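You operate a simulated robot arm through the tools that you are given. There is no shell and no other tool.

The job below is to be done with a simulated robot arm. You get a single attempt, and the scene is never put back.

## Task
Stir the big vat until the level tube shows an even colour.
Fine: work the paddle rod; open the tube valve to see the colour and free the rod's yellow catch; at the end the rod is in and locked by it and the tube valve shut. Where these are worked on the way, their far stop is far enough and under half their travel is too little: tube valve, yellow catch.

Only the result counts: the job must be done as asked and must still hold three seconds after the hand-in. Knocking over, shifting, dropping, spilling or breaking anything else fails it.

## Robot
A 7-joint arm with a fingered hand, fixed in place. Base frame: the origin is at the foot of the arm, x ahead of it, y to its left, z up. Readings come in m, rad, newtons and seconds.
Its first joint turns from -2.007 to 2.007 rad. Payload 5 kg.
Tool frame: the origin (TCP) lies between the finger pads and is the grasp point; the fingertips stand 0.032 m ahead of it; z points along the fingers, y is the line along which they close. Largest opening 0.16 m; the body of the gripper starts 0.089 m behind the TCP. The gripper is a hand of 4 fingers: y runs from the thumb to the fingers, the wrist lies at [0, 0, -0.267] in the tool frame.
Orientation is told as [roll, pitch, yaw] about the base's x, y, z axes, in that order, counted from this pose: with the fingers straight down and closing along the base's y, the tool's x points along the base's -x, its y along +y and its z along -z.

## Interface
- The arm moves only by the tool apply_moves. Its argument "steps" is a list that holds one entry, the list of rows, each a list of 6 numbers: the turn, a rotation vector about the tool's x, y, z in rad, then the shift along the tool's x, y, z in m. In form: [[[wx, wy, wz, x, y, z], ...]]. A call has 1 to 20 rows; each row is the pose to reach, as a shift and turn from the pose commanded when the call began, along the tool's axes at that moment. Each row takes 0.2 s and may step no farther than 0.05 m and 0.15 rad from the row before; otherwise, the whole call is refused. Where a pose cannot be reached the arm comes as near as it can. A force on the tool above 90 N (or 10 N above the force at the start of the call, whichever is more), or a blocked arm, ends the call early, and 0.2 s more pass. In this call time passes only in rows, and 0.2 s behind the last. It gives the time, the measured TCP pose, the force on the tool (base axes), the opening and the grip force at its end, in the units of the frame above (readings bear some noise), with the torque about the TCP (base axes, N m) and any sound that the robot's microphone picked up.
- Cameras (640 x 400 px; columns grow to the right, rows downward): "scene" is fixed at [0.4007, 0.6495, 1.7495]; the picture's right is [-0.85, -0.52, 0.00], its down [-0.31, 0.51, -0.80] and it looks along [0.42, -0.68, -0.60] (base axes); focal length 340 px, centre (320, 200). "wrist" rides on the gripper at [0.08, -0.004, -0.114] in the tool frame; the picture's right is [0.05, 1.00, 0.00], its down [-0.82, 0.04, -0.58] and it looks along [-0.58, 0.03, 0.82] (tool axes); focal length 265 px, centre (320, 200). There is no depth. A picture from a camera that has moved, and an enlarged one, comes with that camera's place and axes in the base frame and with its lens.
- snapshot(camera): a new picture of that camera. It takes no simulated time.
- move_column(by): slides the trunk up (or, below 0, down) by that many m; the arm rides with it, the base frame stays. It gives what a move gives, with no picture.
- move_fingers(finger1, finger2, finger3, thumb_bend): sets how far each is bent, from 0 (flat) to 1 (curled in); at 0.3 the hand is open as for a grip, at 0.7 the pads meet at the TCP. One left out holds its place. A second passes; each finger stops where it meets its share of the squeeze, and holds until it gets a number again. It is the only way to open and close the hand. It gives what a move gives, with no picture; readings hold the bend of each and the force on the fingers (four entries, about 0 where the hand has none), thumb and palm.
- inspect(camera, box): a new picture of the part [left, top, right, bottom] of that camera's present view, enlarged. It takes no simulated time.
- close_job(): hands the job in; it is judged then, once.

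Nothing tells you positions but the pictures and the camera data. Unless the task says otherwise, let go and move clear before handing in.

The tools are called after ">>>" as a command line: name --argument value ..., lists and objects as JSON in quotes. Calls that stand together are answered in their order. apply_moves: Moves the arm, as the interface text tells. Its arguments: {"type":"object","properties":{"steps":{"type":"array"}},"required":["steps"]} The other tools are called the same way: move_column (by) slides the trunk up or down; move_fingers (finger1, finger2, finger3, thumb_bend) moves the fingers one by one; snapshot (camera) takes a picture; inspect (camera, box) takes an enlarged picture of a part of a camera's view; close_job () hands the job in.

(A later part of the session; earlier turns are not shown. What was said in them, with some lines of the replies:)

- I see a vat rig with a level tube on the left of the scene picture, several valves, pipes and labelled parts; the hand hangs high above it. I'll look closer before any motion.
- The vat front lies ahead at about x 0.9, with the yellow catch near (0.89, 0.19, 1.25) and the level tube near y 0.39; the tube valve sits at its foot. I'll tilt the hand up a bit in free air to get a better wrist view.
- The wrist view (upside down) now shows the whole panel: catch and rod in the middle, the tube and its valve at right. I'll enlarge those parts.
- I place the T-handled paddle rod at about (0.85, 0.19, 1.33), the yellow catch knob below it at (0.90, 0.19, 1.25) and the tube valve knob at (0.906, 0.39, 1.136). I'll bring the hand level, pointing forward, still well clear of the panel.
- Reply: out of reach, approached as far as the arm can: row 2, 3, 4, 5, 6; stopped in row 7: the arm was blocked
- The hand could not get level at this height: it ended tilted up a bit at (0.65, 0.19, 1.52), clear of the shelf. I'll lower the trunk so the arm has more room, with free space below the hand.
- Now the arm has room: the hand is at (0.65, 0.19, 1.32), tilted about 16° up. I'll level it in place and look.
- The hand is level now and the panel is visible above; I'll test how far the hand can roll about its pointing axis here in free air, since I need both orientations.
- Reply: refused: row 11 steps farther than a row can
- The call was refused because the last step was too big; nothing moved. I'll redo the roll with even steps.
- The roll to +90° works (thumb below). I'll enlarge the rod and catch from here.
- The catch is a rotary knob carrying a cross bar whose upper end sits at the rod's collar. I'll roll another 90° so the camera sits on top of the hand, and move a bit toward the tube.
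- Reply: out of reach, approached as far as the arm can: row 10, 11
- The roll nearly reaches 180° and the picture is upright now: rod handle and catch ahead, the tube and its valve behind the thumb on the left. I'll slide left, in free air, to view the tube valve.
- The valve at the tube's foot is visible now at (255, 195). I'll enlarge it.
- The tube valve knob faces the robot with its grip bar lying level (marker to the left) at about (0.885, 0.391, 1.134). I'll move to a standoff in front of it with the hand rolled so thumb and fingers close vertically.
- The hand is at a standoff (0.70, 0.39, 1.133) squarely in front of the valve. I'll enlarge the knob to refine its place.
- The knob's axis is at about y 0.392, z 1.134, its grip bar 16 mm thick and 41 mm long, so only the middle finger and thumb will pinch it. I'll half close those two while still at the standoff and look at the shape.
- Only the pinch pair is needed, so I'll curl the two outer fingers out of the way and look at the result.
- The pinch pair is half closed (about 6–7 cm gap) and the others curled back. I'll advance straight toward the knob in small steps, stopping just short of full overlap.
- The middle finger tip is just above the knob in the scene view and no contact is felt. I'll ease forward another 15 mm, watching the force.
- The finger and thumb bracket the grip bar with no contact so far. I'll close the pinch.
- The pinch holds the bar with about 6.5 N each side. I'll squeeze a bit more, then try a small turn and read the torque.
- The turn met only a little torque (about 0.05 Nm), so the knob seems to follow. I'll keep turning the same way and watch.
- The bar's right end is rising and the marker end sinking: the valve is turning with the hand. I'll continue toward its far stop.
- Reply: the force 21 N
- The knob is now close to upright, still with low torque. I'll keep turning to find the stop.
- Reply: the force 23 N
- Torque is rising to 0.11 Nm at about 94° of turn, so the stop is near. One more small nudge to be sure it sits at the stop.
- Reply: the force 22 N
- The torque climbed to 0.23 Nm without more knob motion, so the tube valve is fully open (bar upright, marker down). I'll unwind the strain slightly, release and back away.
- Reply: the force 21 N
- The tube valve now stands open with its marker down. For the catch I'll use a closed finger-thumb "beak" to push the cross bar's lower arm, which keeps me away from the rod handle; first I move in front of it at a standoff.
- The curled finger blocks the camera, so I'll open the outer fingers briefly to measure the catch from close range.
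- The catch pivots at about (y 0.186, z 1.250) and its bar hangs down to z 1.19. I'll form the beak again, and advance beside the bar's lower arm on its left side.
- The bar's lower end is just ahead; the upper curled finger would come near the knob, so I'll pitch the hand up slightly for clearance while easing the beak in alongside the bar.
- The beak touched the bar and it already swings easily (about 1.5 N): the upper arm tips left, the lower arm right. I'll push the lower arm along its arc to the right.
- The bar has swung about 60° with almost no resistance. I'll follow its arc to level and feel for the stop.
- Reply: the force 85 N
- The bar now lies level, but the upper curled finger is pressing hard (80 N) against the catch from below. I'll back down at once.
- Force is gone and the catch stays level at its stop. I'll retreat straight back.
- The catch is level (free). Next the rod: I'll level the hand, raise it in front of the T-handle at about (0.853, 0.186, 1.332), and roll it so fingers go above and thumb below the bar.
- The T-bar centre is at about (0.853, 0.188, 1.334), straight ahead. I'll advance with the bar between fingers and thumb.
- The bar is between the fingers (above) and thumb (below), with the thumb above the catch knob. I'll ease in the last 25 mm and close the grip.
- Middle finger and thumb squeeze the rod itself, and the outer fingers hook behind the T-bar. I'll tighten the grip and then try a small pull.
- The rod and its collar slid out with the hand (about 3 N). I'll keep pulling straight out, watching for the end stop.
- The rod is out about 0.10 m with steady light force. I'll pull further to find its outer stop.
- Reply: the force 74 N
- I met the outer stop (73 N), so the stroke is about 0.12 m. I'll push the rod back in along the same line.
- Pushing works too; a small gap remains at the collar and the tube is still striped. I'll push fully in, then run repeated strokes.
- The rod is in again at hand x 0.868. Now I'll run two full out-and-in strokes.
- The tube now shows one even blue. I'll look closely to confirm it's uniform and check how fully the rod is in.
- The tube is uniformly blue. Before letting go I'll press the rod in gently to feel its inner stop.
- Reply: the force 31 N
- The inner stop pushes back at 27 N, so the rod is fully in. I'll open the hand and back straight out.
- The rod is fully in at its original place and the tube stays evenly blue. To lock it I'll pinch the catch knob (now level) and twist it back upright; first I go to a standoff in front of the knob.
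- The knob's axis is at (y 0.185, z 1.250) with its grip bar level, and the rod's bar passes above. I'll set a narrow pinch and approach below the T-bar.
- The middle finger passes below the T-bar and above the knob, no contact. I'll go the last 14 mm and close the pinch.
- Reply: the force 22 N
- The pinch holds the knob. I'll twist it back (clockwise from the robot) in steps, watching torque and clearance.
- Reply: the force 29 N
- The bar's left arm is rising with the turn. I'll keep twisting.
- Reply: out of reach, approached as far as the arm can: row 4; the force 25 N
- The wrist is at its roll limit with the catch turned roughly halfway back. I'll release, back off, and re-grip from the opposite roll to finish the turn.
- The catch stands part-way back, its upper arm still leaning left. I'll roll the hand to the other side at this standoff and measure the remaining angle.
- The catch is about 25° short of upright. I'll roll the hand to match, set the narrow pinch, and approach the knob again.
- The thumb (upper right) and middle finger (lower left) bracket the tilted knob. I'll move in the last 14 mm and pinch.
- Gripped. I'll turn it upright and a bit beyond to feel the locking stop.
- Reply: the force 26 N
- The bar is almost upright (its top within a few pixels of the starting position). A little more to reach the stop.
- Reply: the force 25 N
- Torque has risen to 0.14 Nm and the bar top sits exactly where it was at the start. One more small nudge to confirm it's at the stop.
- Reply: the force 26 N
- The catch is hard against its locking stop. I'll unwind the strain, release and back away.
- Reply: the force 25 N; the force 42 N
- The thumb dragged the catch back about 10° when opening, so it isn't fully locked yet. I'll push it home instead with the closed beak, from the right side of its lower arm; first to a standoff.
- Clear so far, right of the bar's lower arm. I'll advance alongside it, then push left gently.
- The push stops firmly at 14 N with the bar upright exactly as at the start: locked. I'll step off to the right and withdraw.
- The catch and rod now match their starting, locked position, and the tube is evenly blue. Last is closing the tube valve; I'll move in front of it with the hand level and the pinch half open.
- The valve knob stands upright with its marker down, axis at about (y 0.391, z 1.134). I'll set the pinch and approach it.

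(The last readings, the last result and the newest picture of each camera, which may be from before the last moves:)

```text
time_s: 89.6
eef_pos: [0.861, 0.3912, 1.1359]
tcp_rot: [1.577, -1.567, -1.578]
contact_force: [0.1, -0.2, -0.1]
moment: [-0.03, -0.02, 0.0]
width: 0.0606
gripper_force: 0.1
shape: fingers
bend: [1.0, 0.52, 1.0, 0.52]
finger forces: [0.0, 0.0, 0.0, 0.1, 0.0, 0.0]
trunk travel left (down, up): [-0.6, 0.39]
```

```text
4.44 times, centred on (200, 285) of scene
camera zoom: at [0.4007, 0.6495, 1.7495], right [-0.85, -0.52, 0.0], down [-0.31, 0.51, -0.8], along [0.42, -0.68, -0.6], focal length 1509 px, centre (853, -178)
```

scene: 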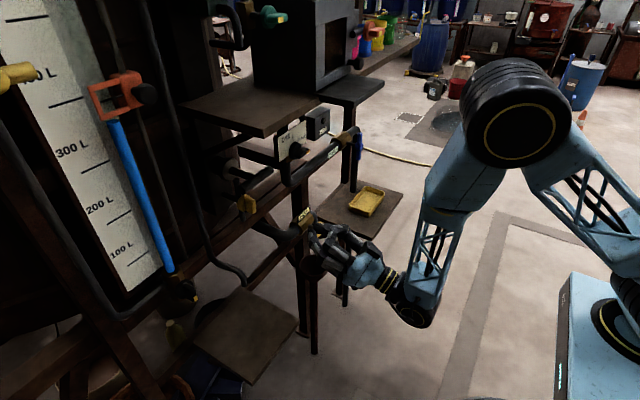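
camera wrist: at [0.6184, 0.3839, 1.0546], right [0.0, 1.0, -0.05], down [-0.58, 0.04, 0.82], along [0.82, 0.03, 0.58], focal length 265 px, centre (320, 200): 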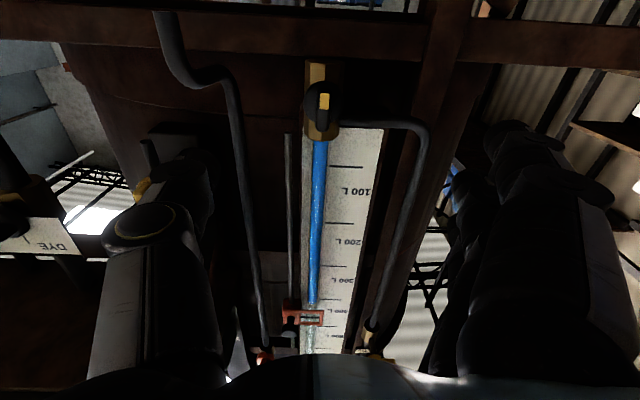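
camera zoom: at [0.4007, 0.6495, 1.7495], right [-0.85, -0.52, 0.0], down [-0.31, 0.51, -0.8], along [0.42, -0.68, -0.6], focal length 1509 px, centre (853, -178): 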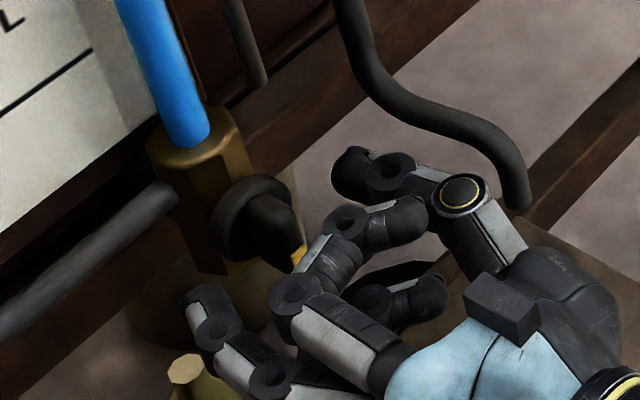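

The finger and thumb bracket the upright knob. I'll pinch and start turning it back.

>>> move_fingers --finger2 0.85 --thumb_bend 0.85

>>> apply_moves --steps '[[[0, 0, 0.12, 0, 0, 0], [0, 0, 0.24, 0, 0, 0], [0, 0, 0.36, 0, 0, 0], [0, 0, 0.48, 0, 0, 0]]]'

>>> inspect --camera "scene" --box '[140, 240, 260, 330]'

```text
time_s: 90.6
eef_pos: [0.8616, 0.3901, 1.1361]
tcp_rot: [1.591, -1.566, -1.597]
contact_force: [15.2, -17.7, 1.1]
moment: [-0.05, -0.04, -0.26]
width: 0.0499
gripper_force: 16.2
shape: fingers
bend: [1.0, 0.71, 1.0, 0.69]
finger forces: [0.1, 8.4, 0.0, 0.0, 24.6, 0.0]
trunk travel left (down, up): [-0.6, 0.39]
```

```text
time_s: 91.6
eef_pos: [0.8603, 0.3896, 1.1349]
tcp_rot: [1.569, -1.085, -1.572]
contact_force: [16.5, -22.4, -0.5]
moment: [-0.05, -0.04, -0.39]
width: 0.0502
gripper_force: 15.7
shape: fingers
bend: [1.0, 0.71, 1.0, 0.68]
finger forces: [0.0, 7.0, 0.1, 0.0, 24.3, 0.0]
trunk travel left (down, up): [-0.6, 0.39]
```

```text
4.44 times, centred on (200, 285) of scene
camera zoom: at [0.4007, 0.6495, 1.7495], right [-0.85, -0.52, 0.0], down [-0.31, 0.51, -0.8], along [0.42, -0.68, -0.6], focal length 1509 px, centre (853, -178)
```

zoom: 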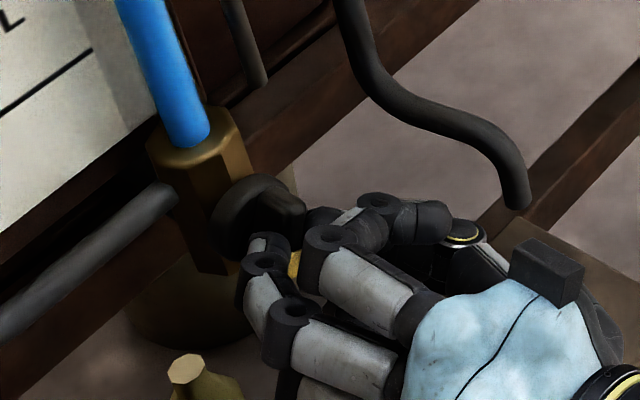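

The knob follows the twist back. I'll continue toward the closed stop.

>>> apply_moves --steps '[[[0, 0, 0.12, 0, 0, 0], [0, 0, 0.24, 0, 0, 0], [0, 0, 0.36, 0, 0, 0], [0, 0, 0.48, 0, 0, 0], [0, 0, 0.6, 0, 0, 0]]]'

>>> apply_moves --steps '[[[0, 0, 0.12, 0, 0, 0], [0, 0, 0.24, 0, 0, 0], [0, 0, 0.36, 0, 0, 0], [0, 0, 0.48, 0, 0, 0]]]'

>>> inspect --camera "scene" --box '[140, 240, 260, 330]'

```text
time_s: 92.8
eef_pos: [0.858, 0.3903, 1.1338]
tcp_rot: [1.568, -0.487, -1.571]
contact_force: [6.9, -16.7, -10.1]
moment: [-0.04, 0.23, -0.37]
width: 0.0498
gripper_force: 15.9
shape: fingers
bend: [1.0, 0.7, 1.0, 0.69]
finger forces: [0.1, 8.7, 0.0, 0.0, 22.5, 0.0]
trunk travel left (down, up): [-0.6, 0.39]
```

```text
time_s: 93.8
eef_pos: [0.8598, 0.3916, 1.1331]
tcp_rot: [1.567, -0.005, -1.572]
contact_force: [1.1, -12.1, -20.4]
moment: [0.0, 0.44, -0.26]
width: 0.0495
gripper_force: 17.5
shape: fingers
bend: [1.0, 0.7, 1.0, 0.69]
finger forces: [0.0, 8.9, 0.1, 0.0, 27.2, 0.1]
trunk travel left (down, up): [-0.6, 0.39]
```

```text
4.44 times, centred on (200, 285) of scene
camera zoom: at [0.4007, 0.6495, 1.7495], right [-0.85, -0.52, 0.0], down [-0.31, 0.51, -0.8], along [0.42, -0.68, -0.6], focal length 1509 px, centre (853, -178)
```

zoom: 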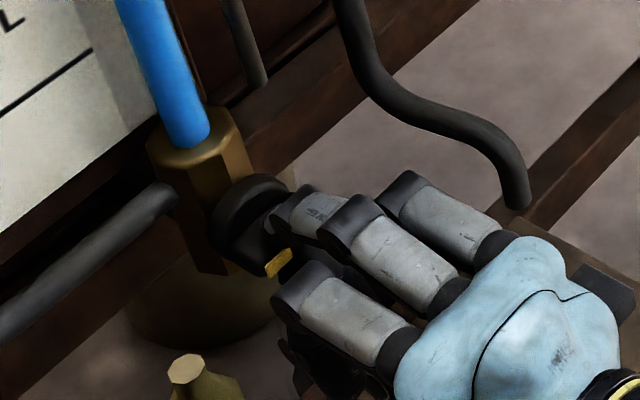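

The knob is level again, marker left. I'll turn a little further to feel the closed stop.

>>> apply_moves --steps '[[[0, 0, 0.1, 0, 0, 0], [0, 0, 0.2, 0, 0, 0]]]'

>>> inspect --camera "scene" --box '[140, 240, 260, 330]'

```text
time_s: 94.4
eef_pos: [0.8609, 0.3917, 1.1328]
tcp_rot: [1.566, 0.192, -1.575]
contact_force: [-3.7, -12.0, -22.7]
moment: [-0.36, 0.48, -0.31]
width: 0.0493
gripper_force: 23.0
shape: fingers
bend: [1.0, 0.71, 1.0, 0.69]
finger forces: [0.0, 11.7, 0.0, 0.0, 34.5, 0.1]
trunk travel left (down, up): [-0.6, 0.39]
```

```text
4.44 times, centred on (200, 285) of scene
camera zoom: at [0.4007, 0.6495, 1.7495], right [-0.85, -0.52, 0.0], down [-0.31, 0.51, -0.8], along [0.42, -0.68, -0.6], focal length 1509 px, centre (853, -178)
```

zoom: 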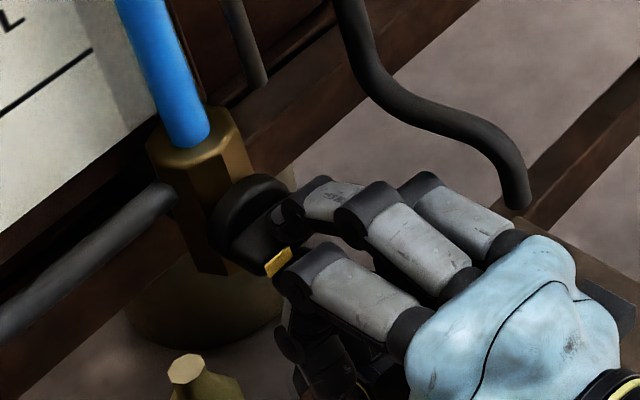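

Torque of 0.36 Nm marks the closed stop. I'll unwind slightly less than the strain, then open the pinch.

>>> apply_moves --steps '[[[0, 0, -0.08, 0, 0, 0]]]'

>>> move_fingers --finger2 0.6 --thumb_bend 0.6

>>> move_fingers --finger2 0.48 --thumb_bend 0.48

>>> inspect --camera "scene" --box '[140, 240, 260, 330]'

```text
time_s: 94.8
eef_pos: [0.8603, 0.3908, 1.1333]
tcp_rot: [1.568, 0.112, -1.572]
contact_force: [-6.3, -11.4, -23.7]
moment: [-0.13, 0.51, -0.23]
width: 0.0496
gripper_force: 21.6
shape: fingers
bend: [1.0, 0.71, 1.0, 0.69]
finger forces: [0.0, 9.8, 0.0, 0.0, 33.8, 0.1]
trunk travel left (down, up): [-0.6, 0.39]
```

```text
time_s: 95.8
eef_pos: [0.8596, 0.3913, 1.1368]
tcp_rot: [1.571, 0.111, -1.572]
contact_force: [0.4, 0.5, 0.9]
moment: [-0.02, -0.03, -0.01]
width: 0.055
gripper_force: 0.0
shape: fingers
bend: [1.0, 0.6, 1.0, 0.6]
finger forces: [0.0, 0.0, 0.1, 0.0, 0.0, 0.0]
trunk travel left (down, up): [-0.6, 0.39]
```

```text
time_s: 96.8
eef_pos: [0.8599, 0.391, 1.1355]
tcp_rot: [1.569, 0.111, -1.572]
contact_force: [0.1, 0.1, -0.3]
moment: [0.02, 0.02, 0.01]
width: 0.0633
gripper_force: 0.1
shape: fingers
bend: [1.0, 0.48, 1.0, 0.48]
finger forces: [0.0, 0.0, 0.1, 0.0, 0.0, 0.0]
trunk travel left (down, up): [-0.6, 0.39]
```

```text
4.44 times, centred on (200, 285) of scene
camera zoom: at [0.4007, 0.6495, 1.7495], right [-0.85, -0.52, 0.0], down [-0.31, 0.51, -0.8], along [0.42, -0.68, -0.6], focal length 1509 px, centre (853, -178)
```

zoom: 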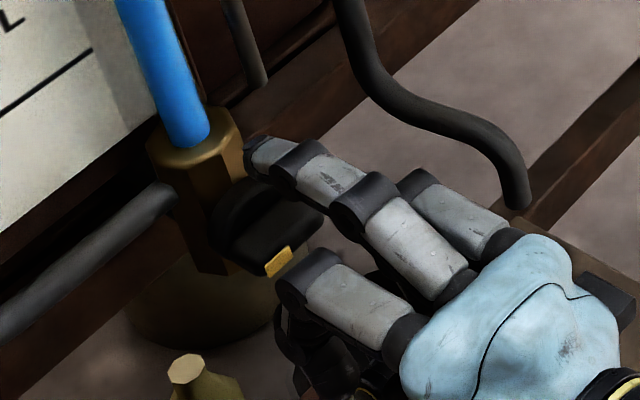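

The pinch opened with no drag; the marker is back exactly where it started. I'll retreat straight back, well clear, and check everything.

>>> apply_moves --steps '[[[0, 0, 0, 0, 0, -0.015], [0, 0, 0, 0, 0, -0.04], [0, 0, 0, 0, 0, -0.08], [0, 0, 0, 0, 0, -0.12], [0, 0, 0, 0, 0, -0.16], [0, 0, 0, 0, 0, -0.2]]]'

>>> snapshot --camera "scene"

>>> inspect --camera "scene" --box '[130, 230, 240, 330]'

>>> inspect --camera "scene" --box '[200, 140, 300, 220]'

>>> inspect --camera "scene" --box '[0, 60, 240, 300]'

>>> snapshot --camera "wrist"

```text
time_s: 98.2
eef_pos: [0.6567, 0.3911, 1.1371]
tcp_rot: [1.573, 0.113, -1.572]
contact_force: [-1.1, 0.3, 0.1]
moment: [-0.01, -0.02, -0.02]
width: 0.0634
gripper_force: 0.0
shape: fingers
bend: [1.0, 0.48, 1.0, 0.48]
finger forces: [0.0, 0.0, 0.0, 0.0, 0.0, 0.1]
trunk travel left (down, up): [-0.6, 0.39]
```

```text
taken
```

scene: 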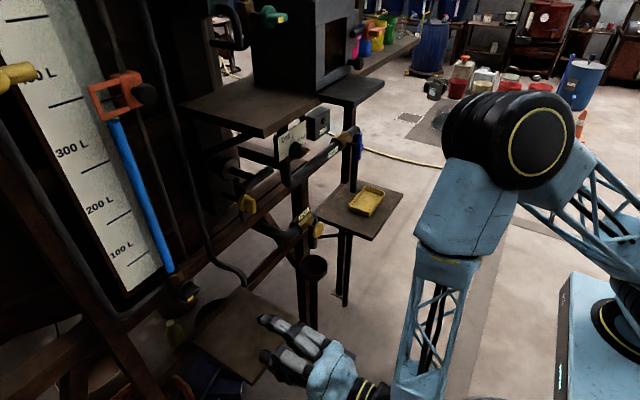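

```text
4.00 times, centred on (185, 280) of scene
camera zoom: at [0.4007, 0.6495, 1.7495], right [-0.85, -0.52, 0.0], down [-0.31, 0.51, -0.8], along [0.42, -0.68, -0.6], focal length 1358 px, centre (860, -120)
```

zoom: 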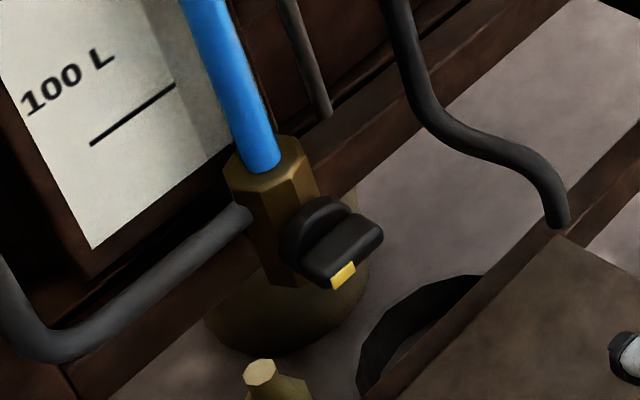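

```text
5.00 times, centred on (250, 180) of scene
camera zoom: at [0.4007, 0.6495, 1.7495], right [-0.85, -0.52, 0.0], down [-0.31, 0.51, -0.8], along [0.42, -0.68, -0.6], focal length 1698 px, centre (670, 300)
```

zoom: 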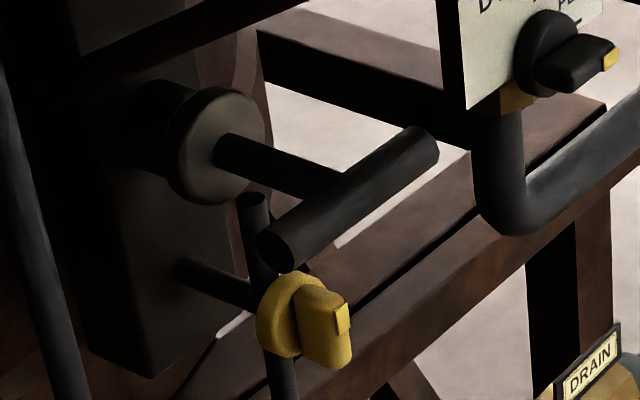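

```text
1.67 times, centred on (120, 180) of scene
camera zoom: at [0.4007, 0.6495, 1.7495], right [-0.85, -0.52, 0.0], down [-0.31, 0.51, -0.8], along [0.42, -0.68, -0.6], focal length 566 px, centre (653, 233)
```

zoom: 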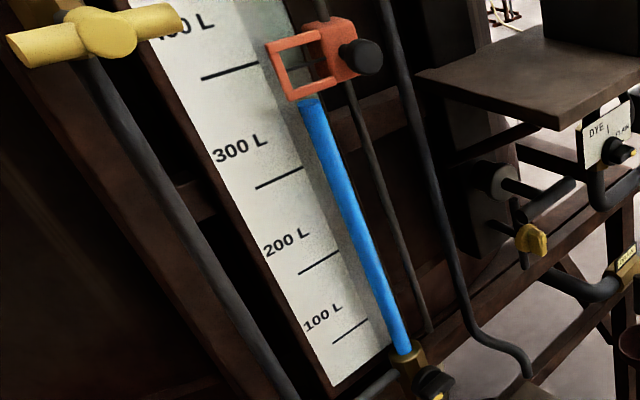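

```text
taken
camera wrist: at [0.5421, 0.4731, 1.1411], right [0.0, -0.06, 1.0], down [-0.58, -0.81, -0.05], along [0.81, -0.58, -0.03], focal length 265 px, centre (320, 200)
```

wrist: 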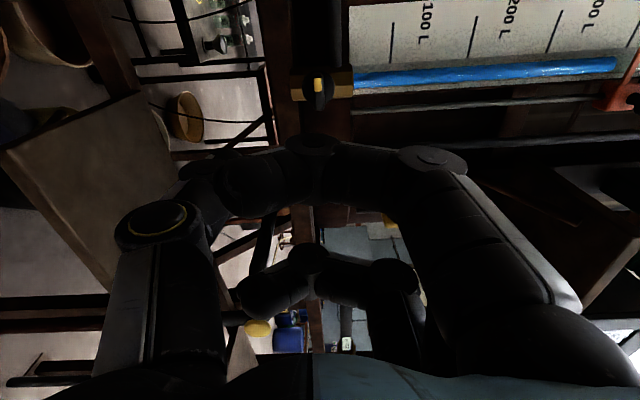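

The tube shows one even blue, and its valve is shut with the marker back at its start. The rod is fully in with the catch upright against it, and the hand is clear with nothing else moved. I'll hand in the job.

>>> close_job

```text
The job is handed in.
```

The vat is stirred and the job is handed in; I don't have the verdict. The level tube went from blue and white stripes to one even blue after three full strokes of the paddle rod.

- **Tube valve:** I opened it to its far stop to watch the colour. It is shut again, and its marker is back where it started.
- **Yellow catch:** I freed it to its far stop before stirring. When I turned it back, my grip dragged it about 10° off locked as I let go. I then pushed it home, and it now sits against the stop in its starting position.
- **Paddle rod:** it is pushed fully in and held by the catch.

While freeing the catch, a curled finger pressed on the knob with about 80 N, so I backed off at once. I saw no damage, and in the final pictures nothing else had moved. The hand is clear of everything.
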